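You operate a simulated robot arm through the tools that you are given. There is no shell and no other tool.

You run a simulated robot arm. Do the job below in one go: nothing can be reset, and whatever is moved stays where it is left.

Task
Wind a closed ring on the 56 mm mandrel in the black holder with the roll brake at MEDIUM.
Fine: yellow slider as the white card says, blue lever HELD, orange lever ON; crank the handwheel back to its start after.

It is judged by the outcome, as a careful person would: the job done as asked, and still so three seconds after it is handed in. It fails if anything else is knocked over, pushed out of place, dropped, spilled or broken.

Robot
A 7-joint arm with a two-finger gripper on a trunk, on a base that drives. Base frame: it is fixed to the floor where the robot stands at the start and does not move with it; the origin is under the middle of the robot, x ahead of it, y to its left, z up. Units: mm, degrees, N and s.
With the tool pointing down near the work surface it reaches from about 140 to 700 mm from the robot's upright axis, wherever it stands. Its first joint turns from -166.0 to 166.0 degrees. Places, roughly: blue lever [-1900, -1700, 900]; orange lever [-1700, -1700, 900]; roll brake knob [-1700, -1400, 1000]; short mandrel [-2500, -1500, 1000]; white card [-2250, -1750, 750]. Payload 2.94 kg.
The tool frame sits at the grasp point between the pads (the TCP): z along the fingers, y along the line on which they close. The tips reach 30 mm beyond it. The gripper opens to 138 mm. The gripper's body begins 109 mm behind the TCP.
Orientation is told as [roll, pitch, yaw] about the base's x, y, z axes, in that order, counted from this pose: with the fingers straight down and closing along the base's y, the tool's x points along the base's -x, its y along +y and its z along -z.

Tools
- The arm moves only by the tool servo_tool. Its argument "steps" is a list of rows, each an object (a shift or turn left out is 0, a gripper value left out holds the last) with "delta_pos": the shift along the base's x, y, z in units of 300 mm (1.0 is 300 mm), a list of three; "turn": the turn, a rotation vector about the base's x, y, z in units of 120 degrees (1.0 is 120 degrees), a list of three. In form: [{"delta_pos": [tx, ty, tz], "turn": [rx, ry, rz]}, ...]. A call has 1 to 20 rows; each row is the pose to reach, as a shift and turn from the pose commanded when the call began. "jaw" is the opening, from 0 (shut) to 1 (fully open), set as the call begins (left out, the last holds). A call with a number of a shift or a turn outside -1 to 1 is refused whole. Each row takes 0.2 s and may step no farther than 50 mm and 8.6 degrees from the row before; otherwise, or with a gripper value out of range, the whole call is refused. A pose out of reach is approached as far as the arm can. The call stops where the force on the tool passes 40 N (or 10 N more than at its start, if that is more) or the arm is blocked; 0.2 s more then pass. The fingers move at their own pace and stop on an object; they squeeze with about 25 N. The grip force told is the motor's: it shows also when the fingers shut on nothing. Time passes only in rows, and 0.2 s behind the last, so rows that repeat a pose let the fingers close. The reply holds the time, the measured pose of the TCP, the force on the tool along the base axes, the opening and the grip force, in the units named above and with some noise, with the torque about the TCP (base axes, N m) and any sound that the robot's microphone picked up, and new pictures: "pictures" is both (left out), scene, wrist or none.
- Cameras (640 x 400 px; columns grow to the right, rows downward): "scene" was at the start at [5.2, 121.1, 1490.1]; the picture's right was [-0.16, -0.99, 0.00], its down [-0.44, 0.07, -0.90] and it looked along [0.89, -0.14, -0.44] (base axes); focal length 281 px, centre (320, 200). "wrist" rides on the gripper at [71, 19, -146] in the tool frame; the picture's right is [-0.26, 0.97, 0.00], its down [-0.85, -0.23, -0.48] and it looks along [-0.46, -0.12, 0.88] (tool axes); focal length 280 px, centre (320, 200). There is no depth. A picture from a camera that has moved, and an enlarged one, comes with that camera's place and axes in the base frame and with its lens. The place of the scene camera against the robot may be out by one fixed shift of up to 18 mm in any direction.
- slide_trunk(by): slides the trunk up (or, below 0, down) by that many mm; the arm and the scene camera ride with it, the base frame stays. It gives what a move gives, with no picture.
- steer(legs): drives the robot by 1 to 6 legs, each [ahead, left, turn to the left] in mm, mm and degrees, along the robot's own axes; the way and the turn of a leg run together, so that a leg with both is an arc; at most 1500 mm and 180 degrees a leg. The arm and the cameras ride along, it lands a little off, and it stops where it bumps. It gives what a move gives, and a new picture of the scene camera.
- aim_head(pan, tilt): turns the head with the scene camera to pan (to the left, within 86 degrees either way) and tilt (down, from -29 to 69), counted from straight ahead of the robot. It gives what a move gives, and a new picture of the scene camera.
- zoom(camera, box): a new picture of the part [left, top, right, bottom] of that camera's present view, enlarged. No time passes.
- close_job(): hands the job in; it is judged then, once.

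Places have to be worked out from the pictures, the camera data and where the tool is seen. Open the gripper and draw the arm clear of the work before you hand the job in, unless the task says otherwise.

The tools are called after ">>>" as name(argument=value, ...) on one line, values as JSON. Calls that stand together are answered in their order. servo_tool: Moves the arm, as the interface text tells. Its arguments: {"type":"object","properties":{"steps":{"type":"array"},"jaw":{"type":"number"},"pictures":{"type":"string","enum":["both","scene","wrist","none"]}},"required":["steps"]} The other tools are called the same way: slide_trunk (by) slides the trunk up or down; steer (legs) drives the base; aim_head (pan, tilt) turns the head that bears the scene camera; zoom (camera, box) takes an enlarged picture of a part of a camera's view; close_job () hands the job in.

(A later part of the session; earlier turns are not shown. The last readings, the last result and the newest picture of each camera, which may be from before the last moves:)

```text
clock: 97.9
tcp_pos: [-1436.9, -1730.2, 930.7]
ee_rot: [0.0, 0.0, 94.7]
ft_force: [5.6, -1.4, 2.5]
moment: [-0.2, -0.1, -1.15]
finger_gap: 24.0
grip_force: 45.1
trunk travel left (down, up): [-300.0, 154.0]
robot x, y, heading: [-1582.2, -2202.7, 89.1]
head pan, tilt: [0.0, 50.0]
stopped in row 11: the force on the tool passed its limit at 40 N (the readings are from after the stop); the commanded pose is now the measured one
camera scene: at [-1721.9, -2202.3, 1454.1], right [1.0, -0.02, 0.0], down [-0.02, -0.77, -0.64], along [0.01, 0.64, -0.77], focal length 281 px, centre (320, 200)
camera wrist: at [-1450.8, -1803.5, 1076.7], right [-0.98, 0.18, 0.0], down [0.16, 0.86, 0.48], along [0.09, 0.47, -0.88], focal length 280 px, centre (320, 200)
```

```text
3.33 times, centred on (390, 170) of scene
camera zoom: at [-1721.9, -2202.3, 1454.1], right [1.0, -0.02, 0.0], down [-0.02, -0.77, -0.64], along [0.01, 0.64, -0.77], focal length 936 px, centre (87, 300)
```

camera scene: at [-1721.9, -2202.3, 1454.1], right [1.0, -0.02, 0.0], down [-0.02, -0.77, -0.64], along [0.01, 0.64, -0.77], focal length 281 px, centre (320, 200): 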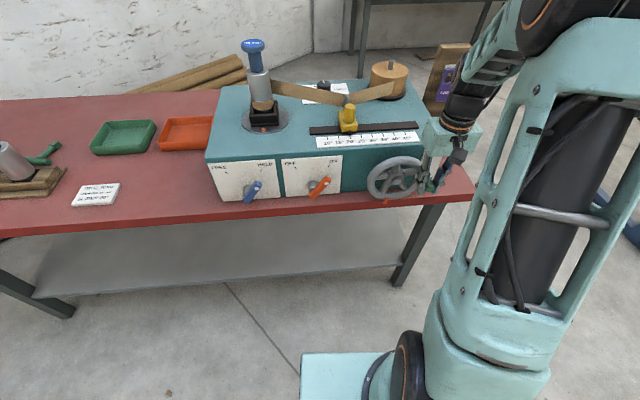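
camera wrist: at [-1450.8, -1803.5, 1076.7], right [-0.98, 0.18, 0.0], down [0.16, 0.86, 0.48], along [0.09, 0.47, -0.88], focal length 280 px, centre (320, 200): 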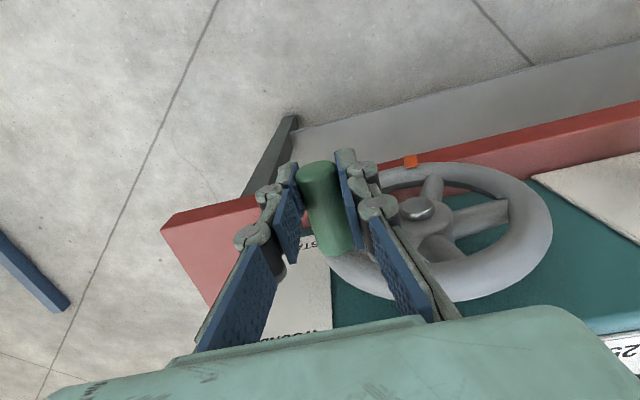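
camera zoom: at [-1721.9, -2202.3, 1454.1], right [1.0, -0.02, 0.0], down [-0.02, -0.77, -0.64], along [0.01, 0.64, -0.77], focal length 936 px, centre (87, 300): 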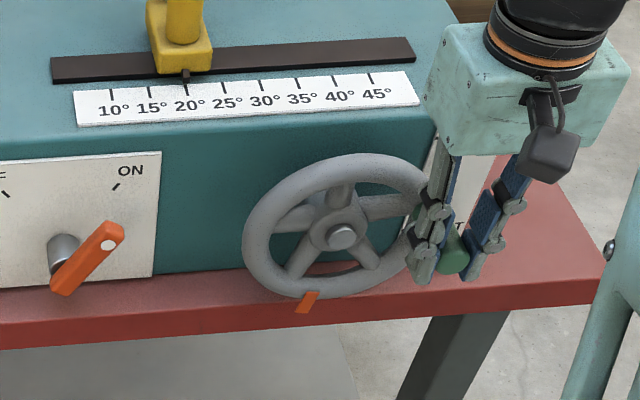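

The handle now sits at about 11°, and the fit gives radius about 68 mm around (-1503, 918) in TCP terms. I'll regrip 5 mm higher for table clearance, then continue on the corrected arc.

>>> servo_tool(steps=[{"delta_pos": [0, 0, 0]}, {"delta_pos": [0, -0.005, 0.017]}], jaw=0.3, pictures="none")

>>> servo_tool(steps=[{"delta_pos": [0, 0, 0]}, {"delta_pos": [0, 0, 0]}, {"delta_pos": [0, 0, 0]}], jaw=0.05, pictures="none")

>>> servo_tool(steps=[{"delta_pos": [0.0037, 0.0003, -0.0283]}, {"delta_pos": [0.004, 0.0004, -0.0563]}, {"delta_pos": [0.001, 0.0001, -0.084]}, {"delta_pos": [-0.0057, -0.0005, -0.111]}, {"delta_pos": [-0.0153, -0.0014, -0.1373]}, {"delta_pos": [-0.0283, -0.0025, -0.162]}, {"delta_pos": [-0.044, -0.004, -0.185]}, {"delta_pos": [-0.0627, -0.0056, -0.2057]}])

>>> zoom(camera="scene", box=[300, 110, 480, 230])

```text
clock: 98.5
tcp_pos: [-1439.5, -1731.3, 936.5]
ee_rot: [0.1, 0.0, 95.0]
ft_force: [-0.1, -0.8, -0.4]
moment: [0.01, 0.0, 0.02]
finger_gap: 41.2
grip_force: 0.0
trunk travel left (down, up): [-300.0, 154.0]
robot x, y, heading: [-1583.4, -2201.3, 88.8]
head pan, tilt: [0.0, 50.0]
```

```text
clock: 99.3
tcp_pos: [-1437.1, -1732.5, 936.5]
ee_rot: [-0.1, 0.1, 94.8]
ft_force: [8.5, 1.9, 2.7]
moment: [0.03, -0.15, -0.83]
finger_gap: 24.5
grip_force: 45.3
trunk travel left (down, up): [-300.0, 154.0]
robot x, y, heading: [-1577.8, -2202.9, 88.8]
head pan, tilt: [0.0, 50.0]
```

```text
clock: 100.6
tcp_pos: [-1431.3, -1731.2, 892.6]
ee_rot: [-0.8, -0.2, 94.5]
ft_force: [22.6, 4.6, -2.3]
moment: [0.05, -0.06, 0.05]
finger_gap: 24.5
grip_force: 12.8
trunk travel left (down, up): [-300.0, 154.0]
robot x, y, heading: [-1580.3, -2198.2, 88.6]
head pan, tilt: [0.0, 50.0]
stopped in row 6: the force on the tool passed its limit at 41 N (the readings are from after the stop); the commanded pose is now the measured one
camera scene: at [-1719.0, -2200.9, 1454.7], right [1.0, -0.02, 0.0], down [-0.02, -0.77, -0.64], along [0.01, 0.64, -0.77], focal length 281 px, centre (320, 200)
camera wrist: at [-1447.9, -1804.4, 1037.5], right [-0.98, 0.19, -0.01], down [0.16, 0.86, 0.48], along [0.1, 0.47, -0.88], focal length 280 px, centre (320, 200)
```

scene: 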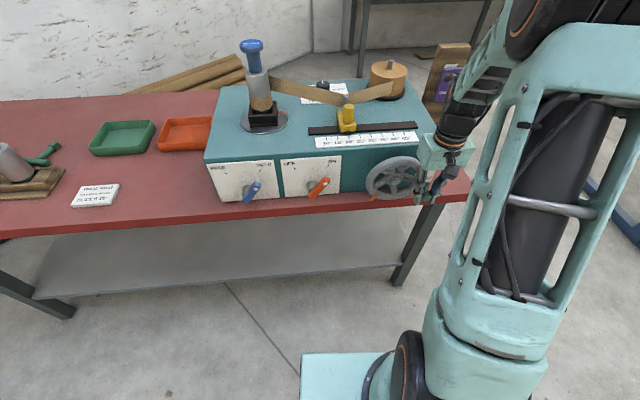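
wrist: 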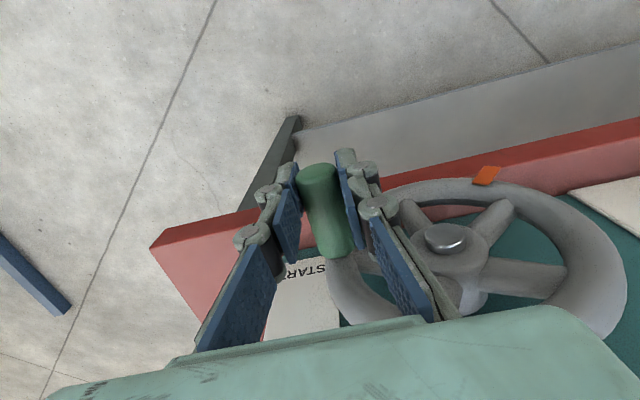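

```text
3.33 times, centred on (390, 170) of scene
camera zoom: at [-1719.0, -2200.9, 1454.7], right [1.0, -0.02, 0.0], down [-0.02, -0.77, -0.64], along [0.01, 0.64, -0.77], focal length 936 px, centre (87, 300)
```

zoom: 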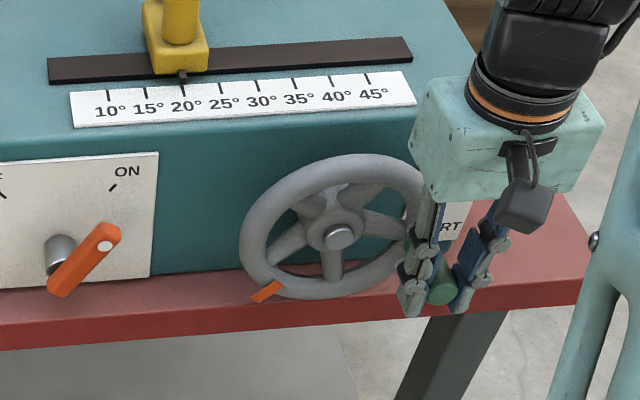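

The handle is now at about -25° and the side force shows my arc is slightly inside the true one. I'll zoom in to re-measure the hub and the handle from here.

>>> zoom(camera="wrist", box=[260, 120, 640, 340])

>>> zoom(camera="scene", box=[360, 140, 440, 210])

>>> zoom(camera="scene", box=[220, 30, 420, 160])

```text
1.68 times, centred on (450, 230) of wrist
camera zoom: at [-1447.9, -1804.4, 1037.5], right [-0.98, 0.19, -0.01], down [0.16, 0.86, 0.48], along [0.1, 0.47, -0.88], focal length 472 px, centre (101, 150)
```

zoom: 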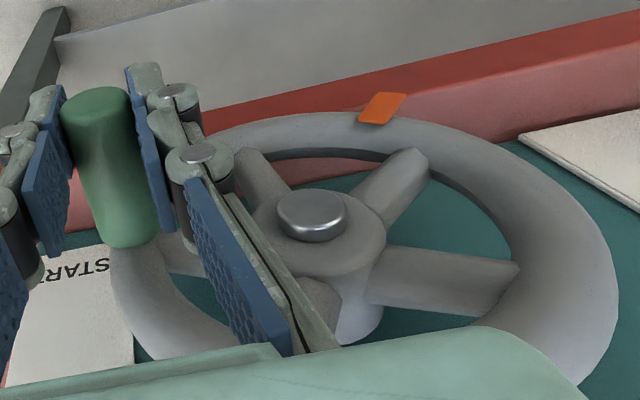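

```text
5.71 times, centred on (400, 175) of scene
camera zoom: at [-1719.0, -2200.9, 1454.7], right [1.0, -0.02, 0.0], down [-0.02, -0.77, -0.64], along [0.01, 0.64, -0.77], focal length 1605 px, centre (-137, 343)
```

zoom: 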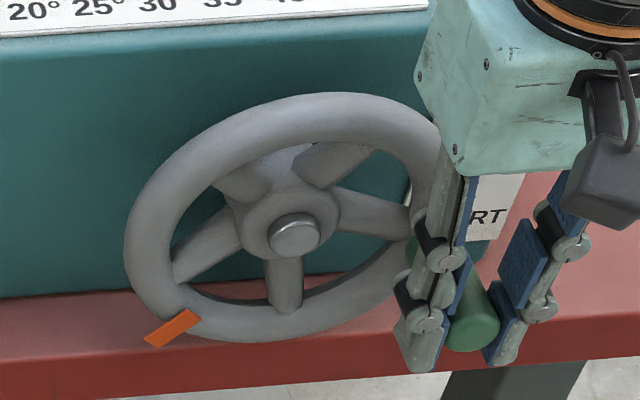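

```text
3.08 times, centred on (320, 95) of scene
camera zoom: at [-1719.0, -2200.9, 1454.7], right [1.0, -0.02, 0.0], down [-0.02, -0.77, -0.64], along [0.01, 0.64, -0.77], focal length 864 px, centre (320, 523)
```

zoom: 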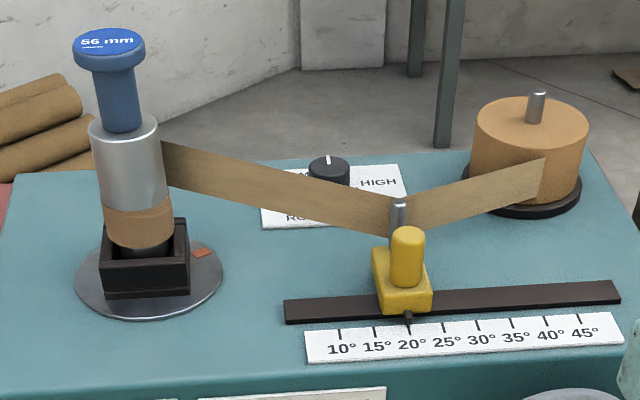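

Re-measuring gives a wheel centre of about (-1502, 897) and radius 70. My arc ran 6–10 mm inside it, so the pads slipped down on the handle, which is really at about -8°. I'll regrip about 16 mm higher and follow the corrected circle.

>>> servo_tool(steps=[{"delta_pos": [0, 0, 0]}, {"delta_pos": [0, -0.004, 0.03]}, {"delta_pos": [0, -0.008, 0.055]}], jaw=0.3, pictures="none")

>>> servo_tool(steps=[{"delta_pos": [0, 0, 0]}, {"delta_pos": [0, 0, 0]}, {"delta_pos": [0, 0, 0]}], jaw=0.05, pictures="wrist")

>>> zoom(camera="scene", box=[360, 140, 440, 210])

```text
clock: 101.4
tcp_pos: [-1440.2, -1735.9, 909.4]
ee_rot: [-0.4, -0.1, 94.7]
ft_force: [1.5, -0.8, 0.1]
moment: [0.03, -0.02, -0.02]
finger_gap: 42.1
grip_force: 0.9
trunk travel left (down, up): [-300.0, 154.0]
robot x, y, heading: [-1582.2, -2199.8, 88.9]
head pan, tilt: [0.0, 50.0]
```

```text
clock: 102.2
tcp_pos: [-1430.9, -1732.6, 909.1]
ee_rot: [-0.7, -0.2, 94.3]
ft_force: [39.0, 6.1, -0.6]
moment: [0.32, -0.42, -0.23]
finger_gap: 23.7
grip_force: 44.8
trunk travel left (down, up): [-300.0, 154.0]
robot x, y, heading: [-1583.5, -2201.1, 88.8]
head pan, tilt: [0.0, 50.0]
camera wrist: at [-1447.0, -1807.1, 1054.2], right [-0.98, 0.19, -0.01], down [0.16, 0.86, 0.48], along [0.1, 0.47, -0.88], focal length 280 px, centre (320, 200)
```

wrist: 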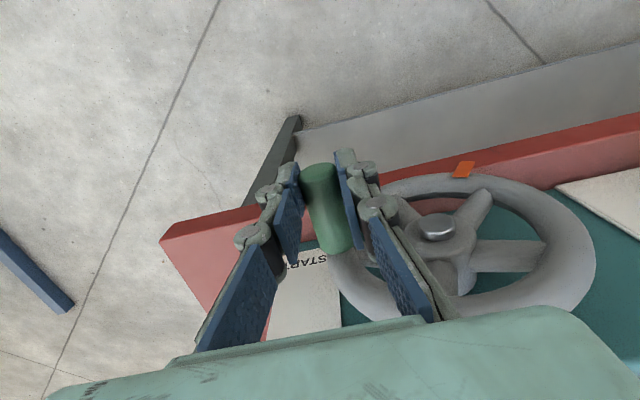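

```text
5.71 times, centred on (400, 175) of scene
camera zoom: at [-1717.2, -2201.0, 1455.0], right [1.0, -0.02, 0.0], down [-0.02, -0.77, -0.64], along [0.01, 0.64, -0.77], focal length 1605 px, centre (-137, 343)
```

zoom: 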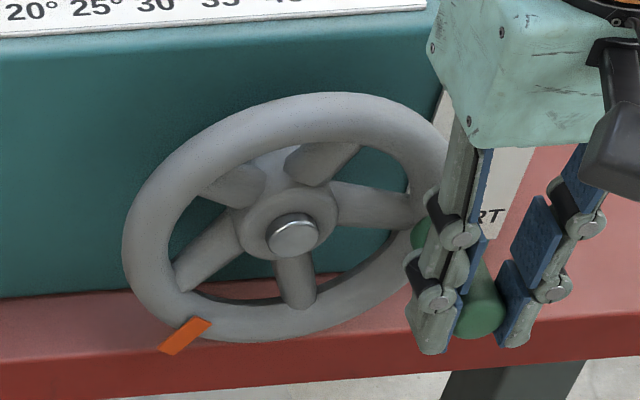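

Closing pulled the tool 9 mm to the right with 39 N, so the handle is further out than my commanded pose. I'll relax by moving +x and read where the force vanishes.

>>> servo_tool(steps=[{"delta_pos": [0.015, 0.001, 0]}, {"delta_pos": [0.03, 0.002, 0]}, {"delta_pos": [0.03, 0.002, 0]}], pictures="none")

```text
clock: 103.0
tcp_pos: [-1431.2, -1734.2, 908.0]
ee_rot: [-0.3, 0.0, 94.9]
ft_force: [12.6, 1.9, 2.7]
moment: [0.83, 0.12, -0.39]
finger_gap: 24.1
grip_force: 45.5
trunk travel left (down, up): [-300.0, 154.0]
robot x, y, heading: [-1584.1, -2200.9, 89.1]
head pan, tilt: [0.0, 50.0]
```

The residual force shows the arm yields about 3 N per mm and the handle sits at x -1431, so radius is about 71. I'll continue down the right side slowly with a small outward bias, and watch for slip.

>>> servo_tool(steps=[{"delta_pos": [0.008, 0, -0.012]}, {"delta_pos": [0.006, 0, -0.025]}, {"delta_pos": [0.003, 0, -0.037]}, {"delta_pos": [0.0, 0, -0.049]}, {"delta_pos": [-0.005, 0, -0.06]}, {"delta_pos": [-0.009, -0.001, -0.072]}, {"delta_pos": [-0.015, -0.001, -0.083]}, {"delta_pos": [-0.021, -0.002, -0.094]}])

>>> zoom(camera="scene", box=[360, 140, 440, 210])

```text
clock: 104.8
tcp_pos: [-1435.4, -1733.6, 880.1]
ee_rot: [-0.6, 0.0, 94.6]
ft_force: [2.6, 3.0, 4.4]
moment: [-0.24, 0.28, -0.55]
finger_gap: 24.5
grip_force: 44.4
trunk travel left (down, up): [-300.0, 154.0]
robot x, y, heading: [-1576.8, -2199.2, 89.2]
head pan, tilt: [0.0, 50.0]
camera scene: at [-1721.5, -2201.8, 1454.5], right [1.0, -0.02, 0.0], down [-0.02, -0.77, -0.64], along [0.01, 0.64, -0.77], focal length 281 px, centre (320, 200)
camera wrist: at [-1450.5, -1807.1, 1026.1], right [-0.98, 0.18, -0.01], down [0.16, 0.86, 0.48], along [0.09, 0.47, -0.88], focal length 280 px, centre (320, 200)
```

scene: 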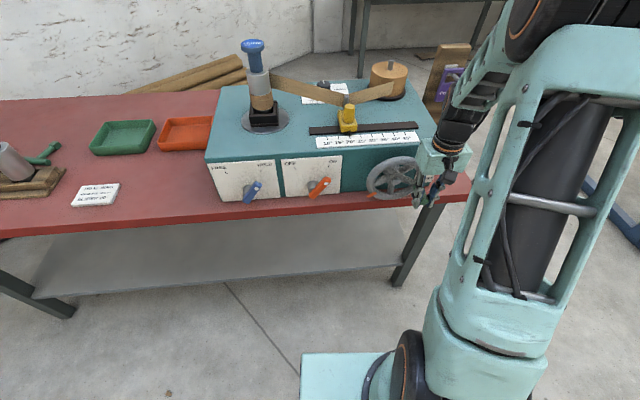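
wrist: 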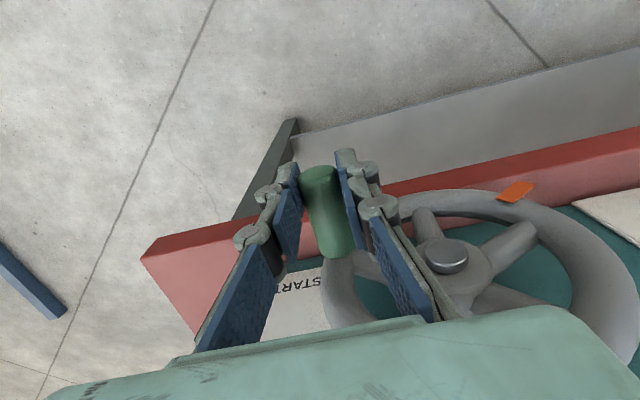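

```text
5.71 times, centred on (400, 175) of scene
camera zoom: at [-1721.5, -2201.8, 1454.5], right [1.0, -0.02, 0.0], down [-0.02, -0.77, -0.64], along [0.01, 0.64, -0.77], focal length 1605 px, centre (-137, 343)
```

zoom: 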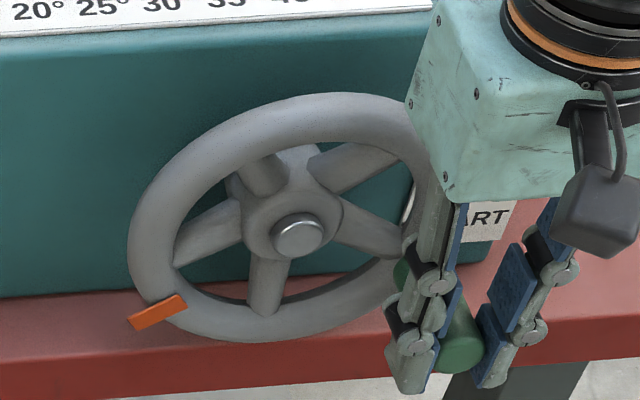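

Triangulating from the wrist views moves the wheel centre to about (-1504, 888) and the table to z ≈ 795; my last grip was right at the finger tips, which explains the slip. I'll regrip with the handle about 15 mm below the TCP and go on slowly.

>>> servo_tool(steps=[{"delta_pos": [0, 0, 0]}, {"delta_pos": [0, 0, 0.015]}, {"delta_pos": [0, 0, 0.03]}], jaw=0.3, pictures="none")

>>> servo_tool(steps=[{"delta_pos": [0, 0, 0]}, {"delta_pos": [0, 0, 0]}, {"delta_pos": [0, 0, 0]}], jaw=0.05, pictures="none")

>>> servo_tool(steps=[{"delta_pos": [-0.003, 0, -0.014]}, {"delta_pos": [-0.007, -0.001, -0.028]}, {"delta_pos": [-0.012, -0.001, -0.042]}, {"delta_pos": [-0.018, -0.002, -0.056]}, {"delta_pos": [-0.025, -0.002, -0.069]}, {"delta_pos": [-0.032, -0.003, -0.082]}, {"delta_pos": [-0.04, -0.004, -0.094]}, {"delta_pos": [-0.049, -0.004, -0.105]}, {"delta_pos": [-0.059, -0.005, -0.116]}, {"delta_pos": [-0.069, -0.006, -0.127]}])

>>> zoom(camera="scene", box=[360, 140, 440, 210])

```text
clock: 105.6
tcp_pos: [-1437.7, -1735.1, 889.5]
ee_rot: [-0.5, 0.0, 94.7]
ft_force: [0.0, -0.5, -0.2]
moment: [0.0, 0.0, 0.0]
finger_gap: 41.3
grip_force: 0.1
trunk travel left (down, up): [-300.0, 154.0]
robot x, y, heading: [-1578.0, -2200.5, 88.8]
head pan, tilt: [0.0, 50.0]
```

```text
clock: 106.4
tcp_pos: [-1435.2, -1734.2, 889.2]
ee_rot: [-0.4, 0.0, 94.5]
ft_force: [7.4, 0.6, -1.6]
moment: [0.12, -0.1, -0.62]
finger_gap: 24.8
grip_force: 45.2
trunk travel left (down, up): [-300.0, 154.0]
robot x, y, heading: [-1583.0, -2203.0, 89.0]
head pan, tilt: [0.0, 50.0]
```

```text
clock: 108.6
tcp_pos: [-1458.4, -1735.1, 852.5]
ee_rot: [-0.4, -0.2, 94.8]
ft_force: [-5.5, 4.9, 16.6]
moment: [-0.07, 0.38, -0.5]
finger_gap: 24.7
grip_force: 45.1
trunk travel left (down, up): [-300.0, 154.0]
robot x, y, heading: [-1581.0, -2201.9, 88.9]
head pan, tilt: [0.0, 50.0]
camera scene: at [-1722.8, -2202.8, 1454.5], right [1.0, -0.02, 0.0], down [-0.01, -0.77, -0.64], along [0.01, 0.64, -0.77], focal length 281 px, centre (320, 200)
camera wrist: at [-1473.2, -1809.2, 997.7], right [-0.98, 0.18, -0.01], down [0.16, 0.86, 0.48], along [0.09, 0.47, -0.88], focal length 280 px, centre (320, 200)
```

scene: 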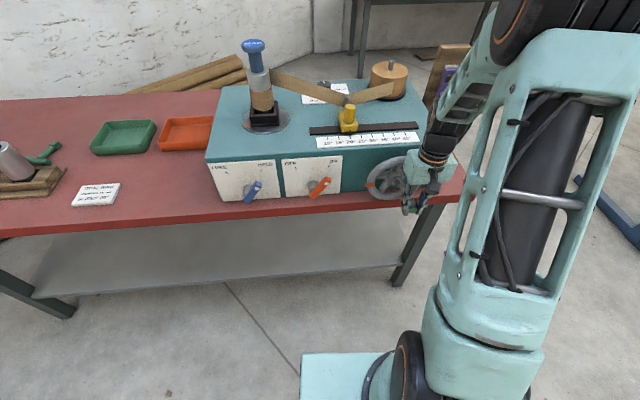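
wrist: 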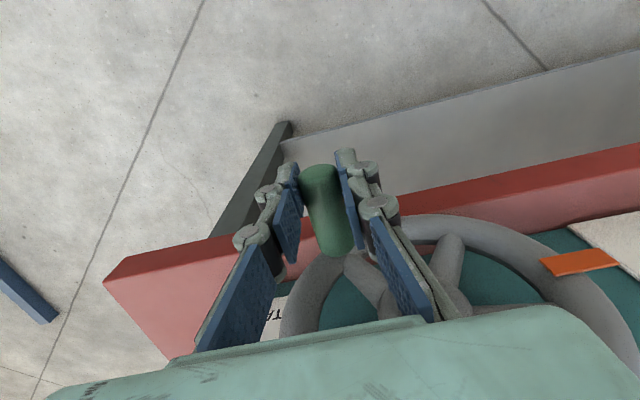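

```text
5.71 times, centred on (400, 175) of scene
camera zoom: at [-1722.8, -2202.8, 1454.5], right [1.0, -0.02, 0.0], down [-0.01, -0.77, -0.64], along [0.01, 0.64, -0.77], focal length 1605 px, centre (-137, 343)
```

zoom: 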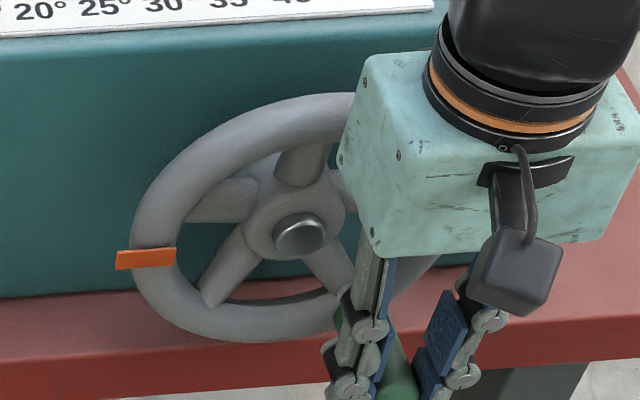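

That went well: the tab has moved round to the left side and the handle is at about -48°. I'll continue through the bottom of the circle; the tips stay above z 804.

>>> servo_tool(steps=[{"delta_pos": [-0.012, -0.001, -0.01]}, {"delta_pos": [-0.023, -0.002, -0.018]}, {"delta_pos": [-0.048, -0.004, -0.034]}, {"delta_pos": [-0.075, -0.007, -0.046]}, {"delta_pos": [-0.103, -0.009, -0.055]}, {"delta_pos": [-0.131, -0.012, -0.06]}, {"delta_pos": [-0.161, -0.014, -0.061]}, {"delta_pos": [-0.19, -0.017, -0.06]}, {"delta_pos": [-0.219, -0.019, -0.055]}, {"delta_pos": [-0.247, -0.022, -0.046]}, {"delta_pos": [-0.273, -0.024, -0.034]}, {"delta_pos": [-0.298, -0.027, -0.018]}])

>>> zoom(camera="scene", box=[360, 140, 440, 210])

```text
clock: 109.6
tcp_pos: [-1471.1, -1736.6, 842.0]
ee_rot: [-1.0, -0.7, 94.4]
ft_force: [0.1, -13.1, 13.4]
moment: [2.79, 0.46, 0.18]
finger_gap: 24.2
grip_force: 45.4
trunk travel left (down, up): [-300.0, 154.0]
robot x, y, heading: [-1580.8, -2206.0, 88.9]
head pan, tilt: [0.0, 50.0]
stopped in row 4: the force on the tool passed its limit at 48 N (the readings are from after the stop); the commanded pose is now the measured one
camera scene: at [-1721.8, -2204.9, 1454.1], right [1.0, -0.02, 0.0], down [-0.02, -0.76, -0.64], along [0.01, 0.64, -0.76], focal length 281 px, centre (320, 200)
camera wrist: at [-1486.9, -1812.0, 986.6], right [-0.98, 0.19, -0.01], down [0.16, 0.86, 0.49], along [0.1, 0.48, -0.87], focal length 280 px, centre (320, 200)
```

scene: 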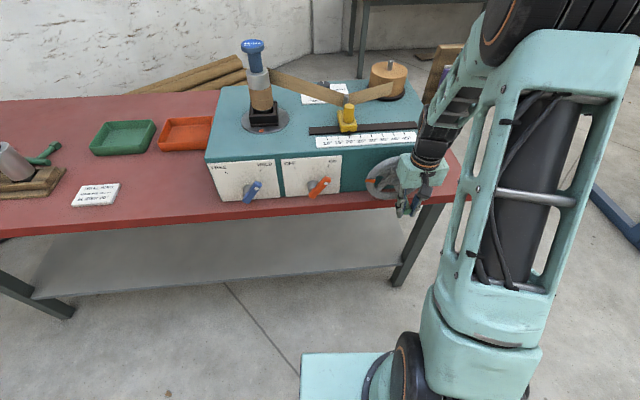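
wrist: 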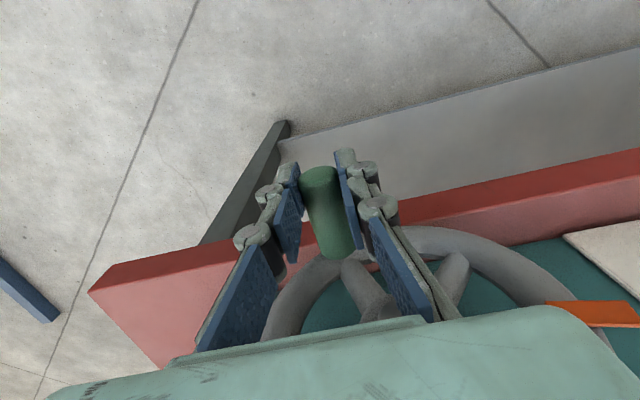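

```text
5.71 times, centred on (400, 175) of scene
camera zoom: at [-1721.8, -2204.9, 1454.1], right [1.0, -0.02, 0.0], down [-0.02, -0.76, -0.64], along [0.01, 0.64, -0.76], focal length 1605 px, centre (-137, 343)
```

zoom: 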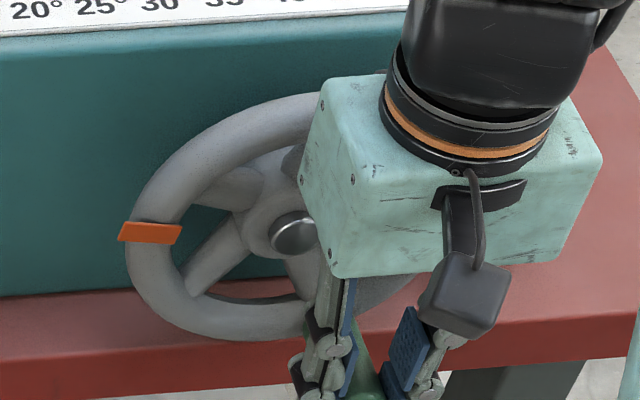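

The stop came with a push back on the wrist high up: the wrist joint touched the box's top front edge. I'll open the jaws and tilt the tool about 22°, so the wrist leans away from the box, and then regrip.

>>> servo_tool(steps=[{"delta_pos": [0, 0, 0]}, {"turn": [0.03, 0, 0]}, {"turn": [0.08, 0, 0]}, {"turn": [0.13, 0, 0]}, {"turn": [0.183, 0, 0]}, {"turn": [0.183, 0, 0]}], jaw=0.3)

>>> zoom(camera="scene", box=[360, 130, 460, 220])

```text
clock: 111.0
tcp_pos: [-1471.8, -1735.9, 840.0]
ee_rot: [-2.6, -22.5, 94.8]
ft_force: [-0.1, 0.6, -0.1]
moment: [-0.02, 0.01, 0.0]
finger_gap: 41.5
grip_force: 0.2
trunk travel left (down, up): [-300.0, 154.0]
robot x, y, heading: [-1582.7, -2200.9, 88.6]
head pan, tilt: [0.0, 50.0]
camera scene: at [-1721.4, -2201.8, 1454.5], right [1.0, -0.02, 0.0], down [-0.02, -0.77, -0.64], along [0.01, 0.64, -0.77], focal length 281 px, centre (320, 200)
camera wrist: at [-1487.6, -1858.7, 947.1], right [-0.98, 0.18, 0.06], down [0.16, 0.61, 0.77], along [0.1, 0.77, -0.63], focal length 280 px, centre (320, 200)
```

scene: 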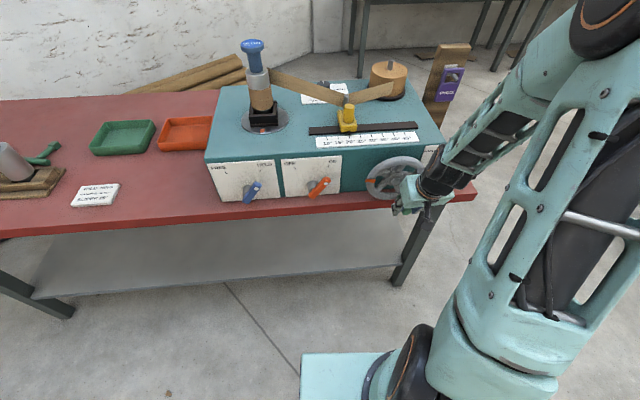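
wrist: 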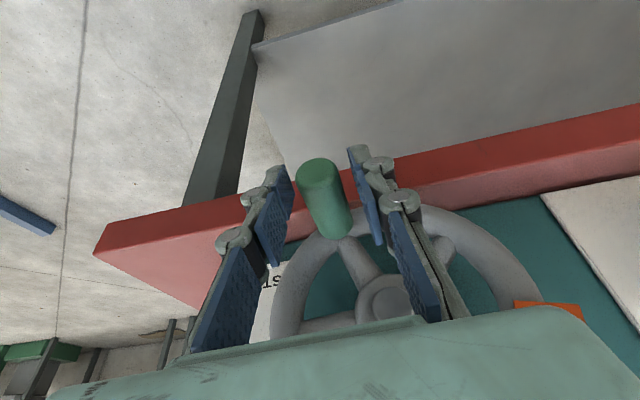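

```text
4.44 times, centred on (410, 175) of scene
camera zoom: at [-1721.4, -2201.8, 1454.5], right [1.0, -0.02, 0.0], down [-0.02, -0.77, -0.64], along [0.01, 0.64, -0.77], focal length 1249 px, centre (-80, 311)
```

zoom: 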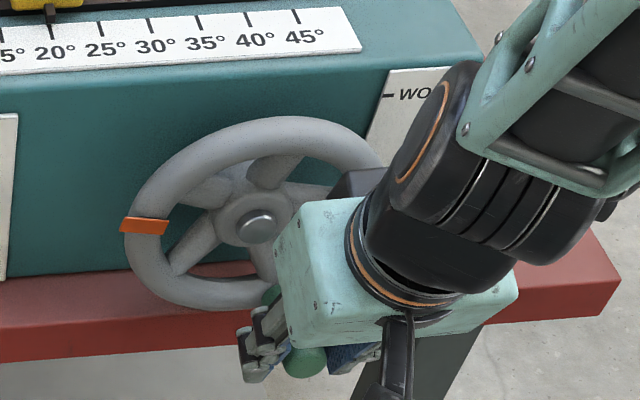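

The tilted view shows the hub at about (-1500, 886) and the handle at about (-1472, 822), its front end near y -1735. I'll move in 10 mm along the handle and grip.

>>> servo_tool(steps=[{"delta_pos": [0, 0.02, 0]}, {"delta_pos": [0, 0.035, 0]}], pictures="none")

>>> servo_tool(steps=[{"delta_pos": [0, 0, 0]}, {"delta_pos": [0, 0, 0]}, {"delta_pos": [0, 0, 0]}], jaw=0.05)

>>> zoom(camera="wrist", box=[220, 100, 540, 320])

```text
clock: 111.6
tcp_pos: [-1471.0, -1725.3, 840.3]
ee_rot: [-2.6, -22.4, 94.8]
ft_force: [0.0, -0.3, 0.8]
moment: [-0.02, 0.04, 0.01]
finger_gap: 41.2
grip_force: 0.0
trunk travel left (down, up): [-300.0, 154.0]
robot x, y, heading: [-1581.6, -2203.0, 89.1]
head pan, tilt: [0.0, 50.0]
```

```text
clock: 112.4
tcp_pos: [-1471.4, -1724.8, 840.6]
ee_rot: [-2.6, -22.4, 94.9]
ft_force: [-0.7, 0.0, -1.3]
moment: [0.14, -0.12, 1.18]
finger_gap: 24.0
grip_force: 44.8
trunk travel left (down, up): [-300.0, 154.0]
robot x, y, heading: [-1581.7, -2204.7, 89.0]
head pan, tilt: [0.0, 50.0]
camera scene: at [-1721.6, -2201.6, 1454.5], right [1.0, -0.02, 0.0], down [-0.02, -0.77, -0.64], along [0.01, 0.64, -0.77], focal length 281 px, centre (320, 200)
camera wrist: at [-1487.6, -1847.9, 947.2], right [-0.98, 0.18, 0.06], down [0.16, 0.62, 0.77], along [0.1, 0.77, -0.63], focal length 280 px, centre (320, 200)
```

scene: 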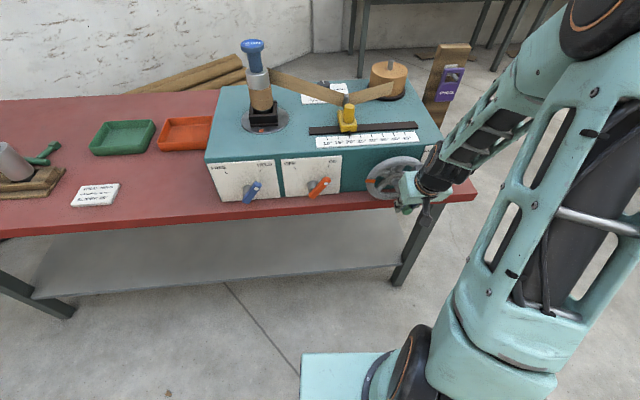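
wrist: 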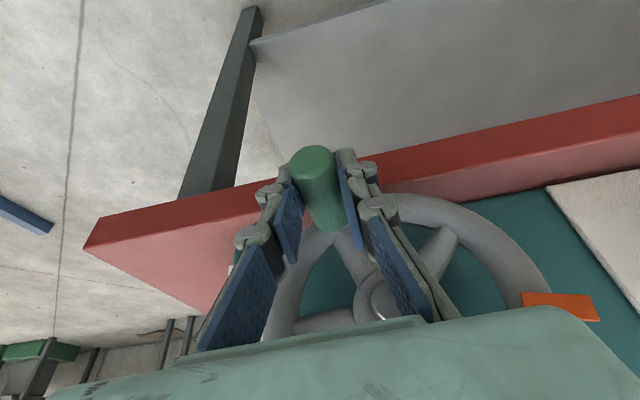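

```text
1.82 times, centred on (380, 210) of wrist
camera zoom: at [-1487.6, -1847.9, 947.2], right [-0.98, 0.18, 0.06], down [0.16, 0.62, 0.77], along [0.1, 0.77, -0.63], focal length 510 px, centre (211, 182)
```

zoom: 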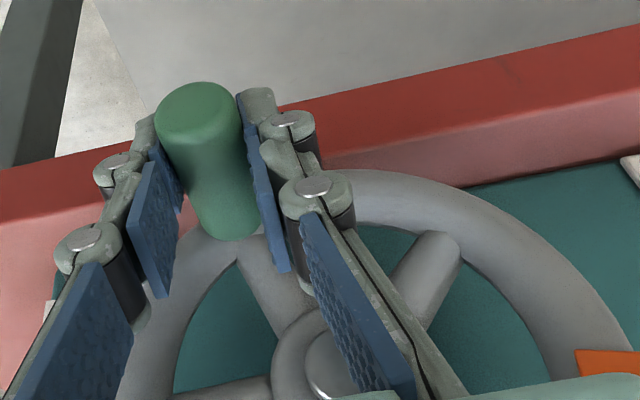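

The grip is firm in the middle of the handle at about -66°. I'll crank on through the bottom to about -135°.

>>> servo_tool(steps=[{"delta_pos": [-0.0247, -0.0022, -0.0097]}, {"delta_pos": [-0.053, -0.0047, -0.017]}, {"delta_pos": [-0.082, -0.0073, -0.0207]}, {"delta_pos": [-0.1113, -0.0099, -0.021]}, {"delta_pos": [-0.1403, -0.0125, -0.0177]}, {"delta_pos": [-0.1687, -0.015, -0.011]}, {"delta_pos": [-0.1963, -0.0175, -0.0007]}, {"delta_pos": [-0.2223, -0.0198, 0.013]}, {"delta_pos": [-0.2463, -0.0219, 0.0297]}, {"delta_pos": [-0.2683, -0.0239, 0.049]}])

>>> zoom(camera="scene", box=[340, 120, 460, 220])

```text
clock: 114.6
tcp_pos: [-1552.1, -1732.0, 854.4]
ee_rot: [-2.5, -22.5, 94.7]
ft_force: [4.6, 2.1, -1.4]
moment: [0.55, 0.21, 0.45]
finger_gap: 23.6
grip_force: 45.0
trunk travel left (down, up): [-300.0, 154.0]
robot x, y, heading: [-1581.0, -2204.9, 89.0]
head pan, tilt: [0.0, 50.0]
camera scene: at [-1720.9, -2201.4, 1454.6], right [1.0, -0.02, 0.0], down [-0.02, -0.77, -0.64], along [0.01, 0.64, -0.77], focal length 281 px, centre (320, 200)
camera wrist: at [-1568.3, -1854.8, 962.2], right [-0.98, 0.18, 0.06], down [0.16, 0.61, 0.77], along [0.1, 0.77, -0.63], focal length 280 px, centre (320, 200)
```

scene: 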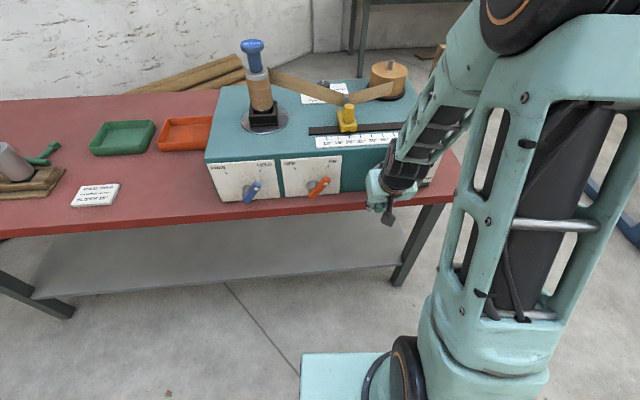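
wrist: 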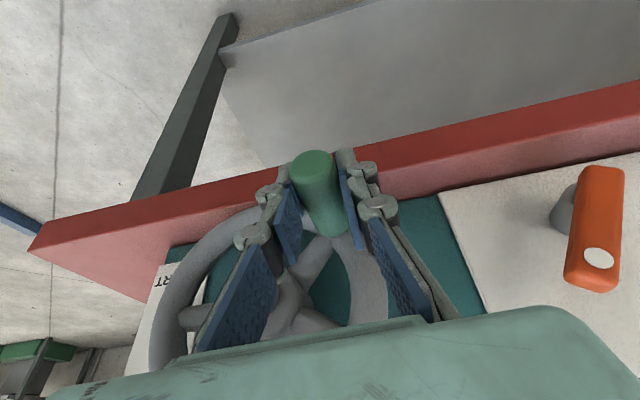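

```text
4.00 times, centred on (400, 170) of scene
camera zoom: at [-1720.9, -2201.4, 1454.6], right [1.0, -0.02, 0.0], down [-0.02, -0.77, -0.64], along [0.01, 0.64, -0.77], focal length 1124 px, centre (0, 320)
```

zoom: 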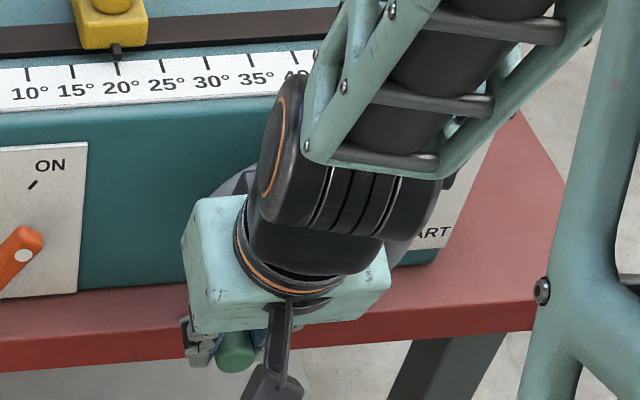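

Forces are low and the handle is at about -135°. I'll continue slowly up the left side to about -186°, following radius 72.

>>> servo_tool(steps=[{"delta_pos": [-0.0087, -0.0008, 0.009]}, {"delta_pos": [-0.017, -0.0015, 0.0187]}, {"delta_pos": [-0.0247, -0.0022, 0.0287]}, {"delta_pos": [-0.0317, -0.0028, 0.0393]}, {"delta_pos": [-0.0383, -0.0034, 0.05]}, {"delta_pos": [-0.0443, -0.0039, 0.061]}, {"delta_pos": [-0.0497, -0.0044, 0.0723]}, {"delta_pos": [-0.0547, -0.0049, 0.0843]}, {"delta_pos": [-0.0587, -0.0052, 0.0963]}, {"delta_pos": [-0.0623, -0.0055, 0.1083]}, {"delta_pos": [-0.0652, -0.0058, 0.1205]}, {"delta_pos": [-0.0677, -0.006, 0.133]}, {"delta_pos": [-0.0692, -0.0061, 0.1455]}, {"delta_pos": [-0.0703, -0.0062, 0.158]}, {"delta_pos": [-0.0707, -0.0063, 0.1707]}, {"delta_pos": [-0.0703, -0.0062, 0.1833]}])

>>> zoom(camera="wrist", box=[0, 100, 400, 350])

```text
clock: 117.6
tcp_pos: [-1565.5, -1733.4, 899.9]
ee_rot: [-2.7, -22.2, 94.3]
ft_force: [9.0, 7.7, -10.1]
moment: [-0.2, 0.42, 0.55]
finger_gap: 24.0
grip_force: 44.8
trunk travel left (down, up): [-300.0, 154.0]
robot x, y, heading: [-1577.9, -2199.0, 88.9]
head pan, tilt: [0.0, 50.0]
stopped in row 14: the force on the tool passed its limit at 41 N (the readings are from after the stop); the commanded pose is now the measured one
camera scene: at [-1720.1, -2199.5, 1454.7], right [1.0, -0.02, 0.0], down [-0.02, -0.77, -0.64], along [0.01, 0.64, -0.77], focal length 281 px, centre (320, 200)
camera wrist: at [-1584.3, -1855.7, 1007.1], right [-0.98, 0.19, 0.06], down [0.16, 0.62, 0.77], along [0.11, 0.77, -0.63], focal length 280 px, centre (320, 200)
```

scene: 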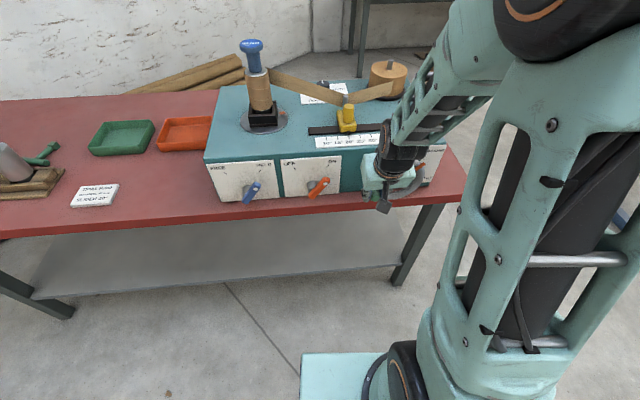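
wrist: 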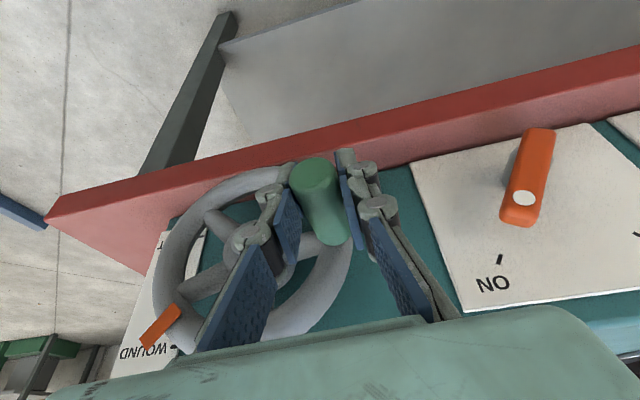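

```text
1.60 times, centred on (200, 225) of wrist
camera zoom: at [-1584.3, -1855.7, 1007.1], right [-0.98, 0.19, 0.06], down [0.16, 0.62, 0.77], along [0.11, 0.77, -0.63], focal length 449 px, centre (512, 160)
```

zoom: 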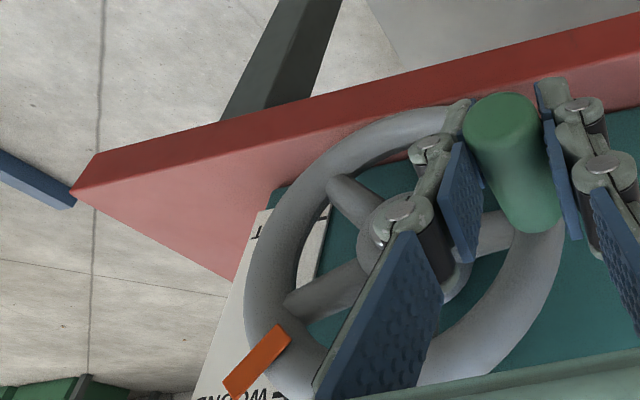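

The tab is near the WOUND mark, I measure it at about +47° with the tick near +43°, and the move stopped at the force limit. I'll push a little further along the tangent to see whether this is the end stop.

>>> servo_tool(steps=[{"delta_pos": [0.004, 0, 0.005]}, {"delta_pos": [0.007, 0.0005, 0.012]}, {"delta_pos": [0.009, 0.001, 0.02]}, {"delta_pos": [0.011, 0.001, 0.028]}, {"delta_pos": [0.014, 0.001, 0.036]}, {"delta_pos": [0.018, 0.001, 0.044]}])

>>> zoom(camera="wrist", box=[0, 100, 400, 350])

>>> zoom(camera="scene", box=[340, 120, 460, 220])

>>> zoom(camera="scene", box=[220, 30, 400, 160])

```text
clock: 119.0
tcp_pos: [-1564.4, -1732.9, 914.1]
ee_rot: [-2.8, -22.1, 94.5]
ft_force: [6.9, 7.4, -11.5]
moment: [0.09, 0.41, 0.82]
finger_gap: 24.4
grip_force: 45.4
trunk travel left (down, up): [-300.0, 154.0]
robot x, y, heading: [-1584.0, -2204.7, 88.8]
head pan, tilt: [0.0, 50.0]
camera scene: at [-1720.3, -2199.8, 1454.6], right [1.0, -0.02, 0.0], down [-0.02, -0.77, -0.64], along [0.01, 0.64, -0.77], focal length 281 px, centre (320, 200)
camera wrist: at [-1580.7, -1855.7, 1020.7], right [-0.98, 0.18, 0.06], down [0.16, 0.62, 0.77], along [0.1, 0.77, -0.63], focal length 280 px, centre (320, 200)
```

scene: 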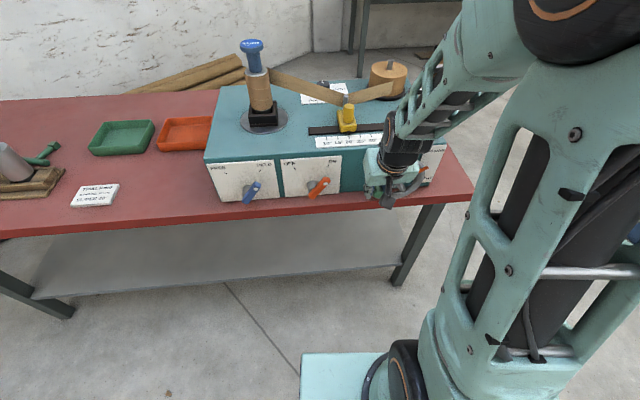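
wrist: 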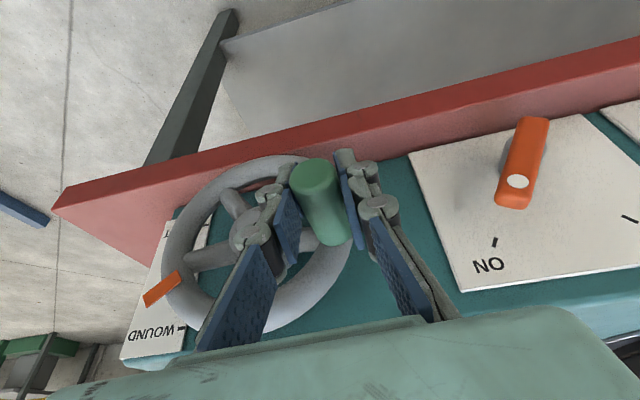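

```text
1.60 times, centred on (200, 225) of wrist
camera zoom: at [-1580.7, -1855.7, 1020.7], right [-0.98, 0.18, 0.06], down [0.16, 0.62, 0.77], along [0.1, 0.77, -0.63], focal length 449 px, centre (512, 160)
```

zoom: 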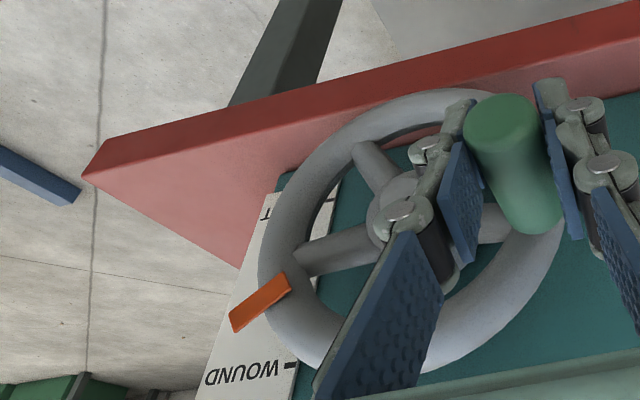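

```text
4.00 times, centred on (400, 170) of scene
camera zoom: at [-1720.3, -2199.8, 1454.6], right [1.0, -0.02, 0.0], down [-0.02, -0.77, -0.64], along [0.01, 0.64, -0.77], focal length 1124 px, centre (0, 320)
```

zoom: 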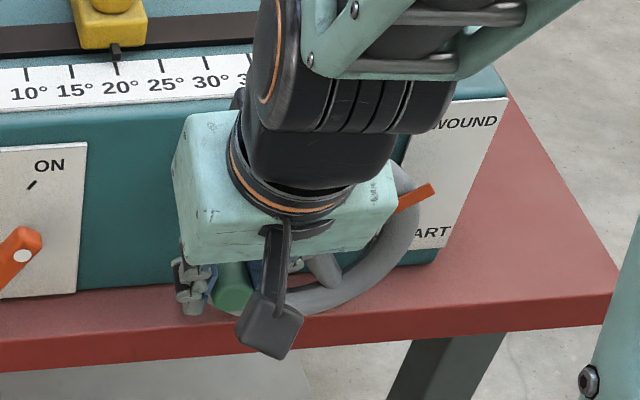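

```text
3.08 times, centred on (310, 95) of scene
camera zoom: at [-1720.3, -2199.8, 1454.6], right [1.0, -0.02, 0.0], down [-0.02, -0.77, -0.64], along [0.01, 0.64, -0.77], focal length 864 px, centre (351, 523)
```

zoom: 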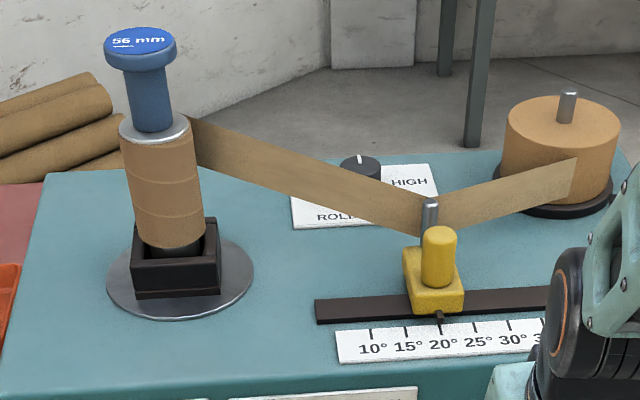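

The tab moved on another 9° to about +38° and now appears level with the WOUND mark; the mandrel is wrapped nearly to its top. I'll nudge a few mm more to feel whether the stop is there.

>>> servo_tool(steps=[{"delta_pos": [0.003, 0, 0.008]}, {"delta_pos": [0.006, 0, 0.016]}, {"delta_pos": [0.009, 0.0005, 0.024]}, {"delta_pos": [0.009, 0.0005, 0.024]}])

>>> zoom(camera="wrist", box=[0, 100, 400, 350])

>>> zoom(camera="scene", box=[220, 30, 400, 160])

```text
clock: 120.0
tcp_pos: [-1561.7, -1733.0, 921.1]
ee_rot: [-2.8, -22.2, 94.6]
ft_force: [3.7, 8.4, -7.5]
moment: [0.18, 0.21, 1.19]
finger_gap: 23.9
grip_force: 44.9
trunk travel left (down, up): [-300.0, 154.0]
robot x, y, heading: [-1581.0, -2201.7, 88.7]
head pan, tilt: [0.0, 50.0]
camera scene: at [-1720.9, -2200.0, 1454.6], right [1.0, -0.02, 0.0], down [-0.02, -0.77, -0.64], along [0.01, 0.64, -0.77], focal length 281 px, centre (320, 200)
camera wrist: at [-1578.3, -1855.7, 1027.9], right [-0.98, 0.18, 0.06], down [0.16, 0.62, 0.77], along [0.1, 0.77, -0.63], focal length 280 px, centre (320, 200)
```

scene: 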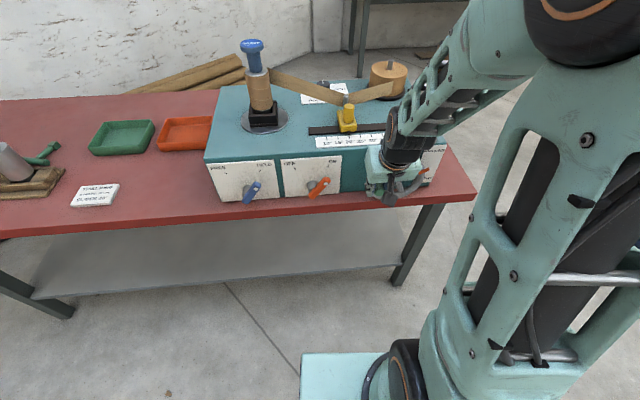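
wrist: 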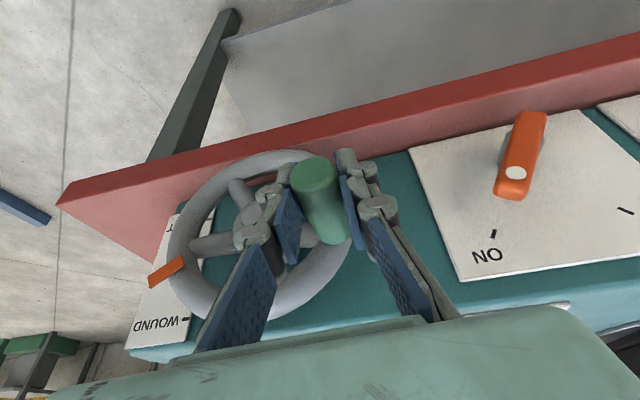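

```text
1.60 times, centred on (200, 225) of wrist
camera zoom: at [-1578.3, -1855.7, 1027.9], right [-0.98, 0.18, 0.06], down [0.16, 0.62, 0.77], along [0.1, 0.77, -0.63], focal length 449 px, centre (512, 160)
```

zoom: 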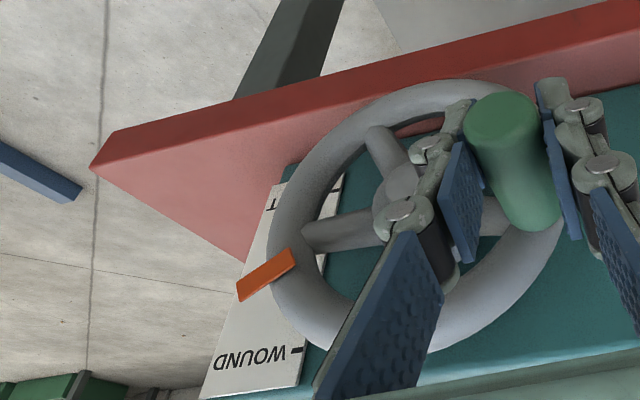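

```text
3.08 times, centred on (310, 95) of scene
camera zoom: at [-1720.9, -2200.0, 1454.6], right [1.0, -0.02, 0.0], down [-0.02, -0.77, -0.64], along [0.01, 0.64, -0.77], focal length 864 px, centre (351, 523)
```

zoom: 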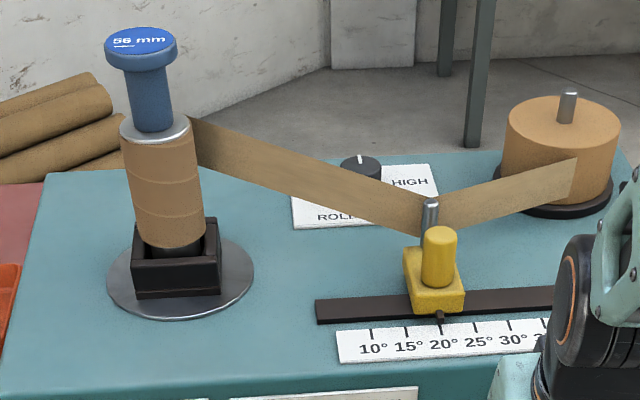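

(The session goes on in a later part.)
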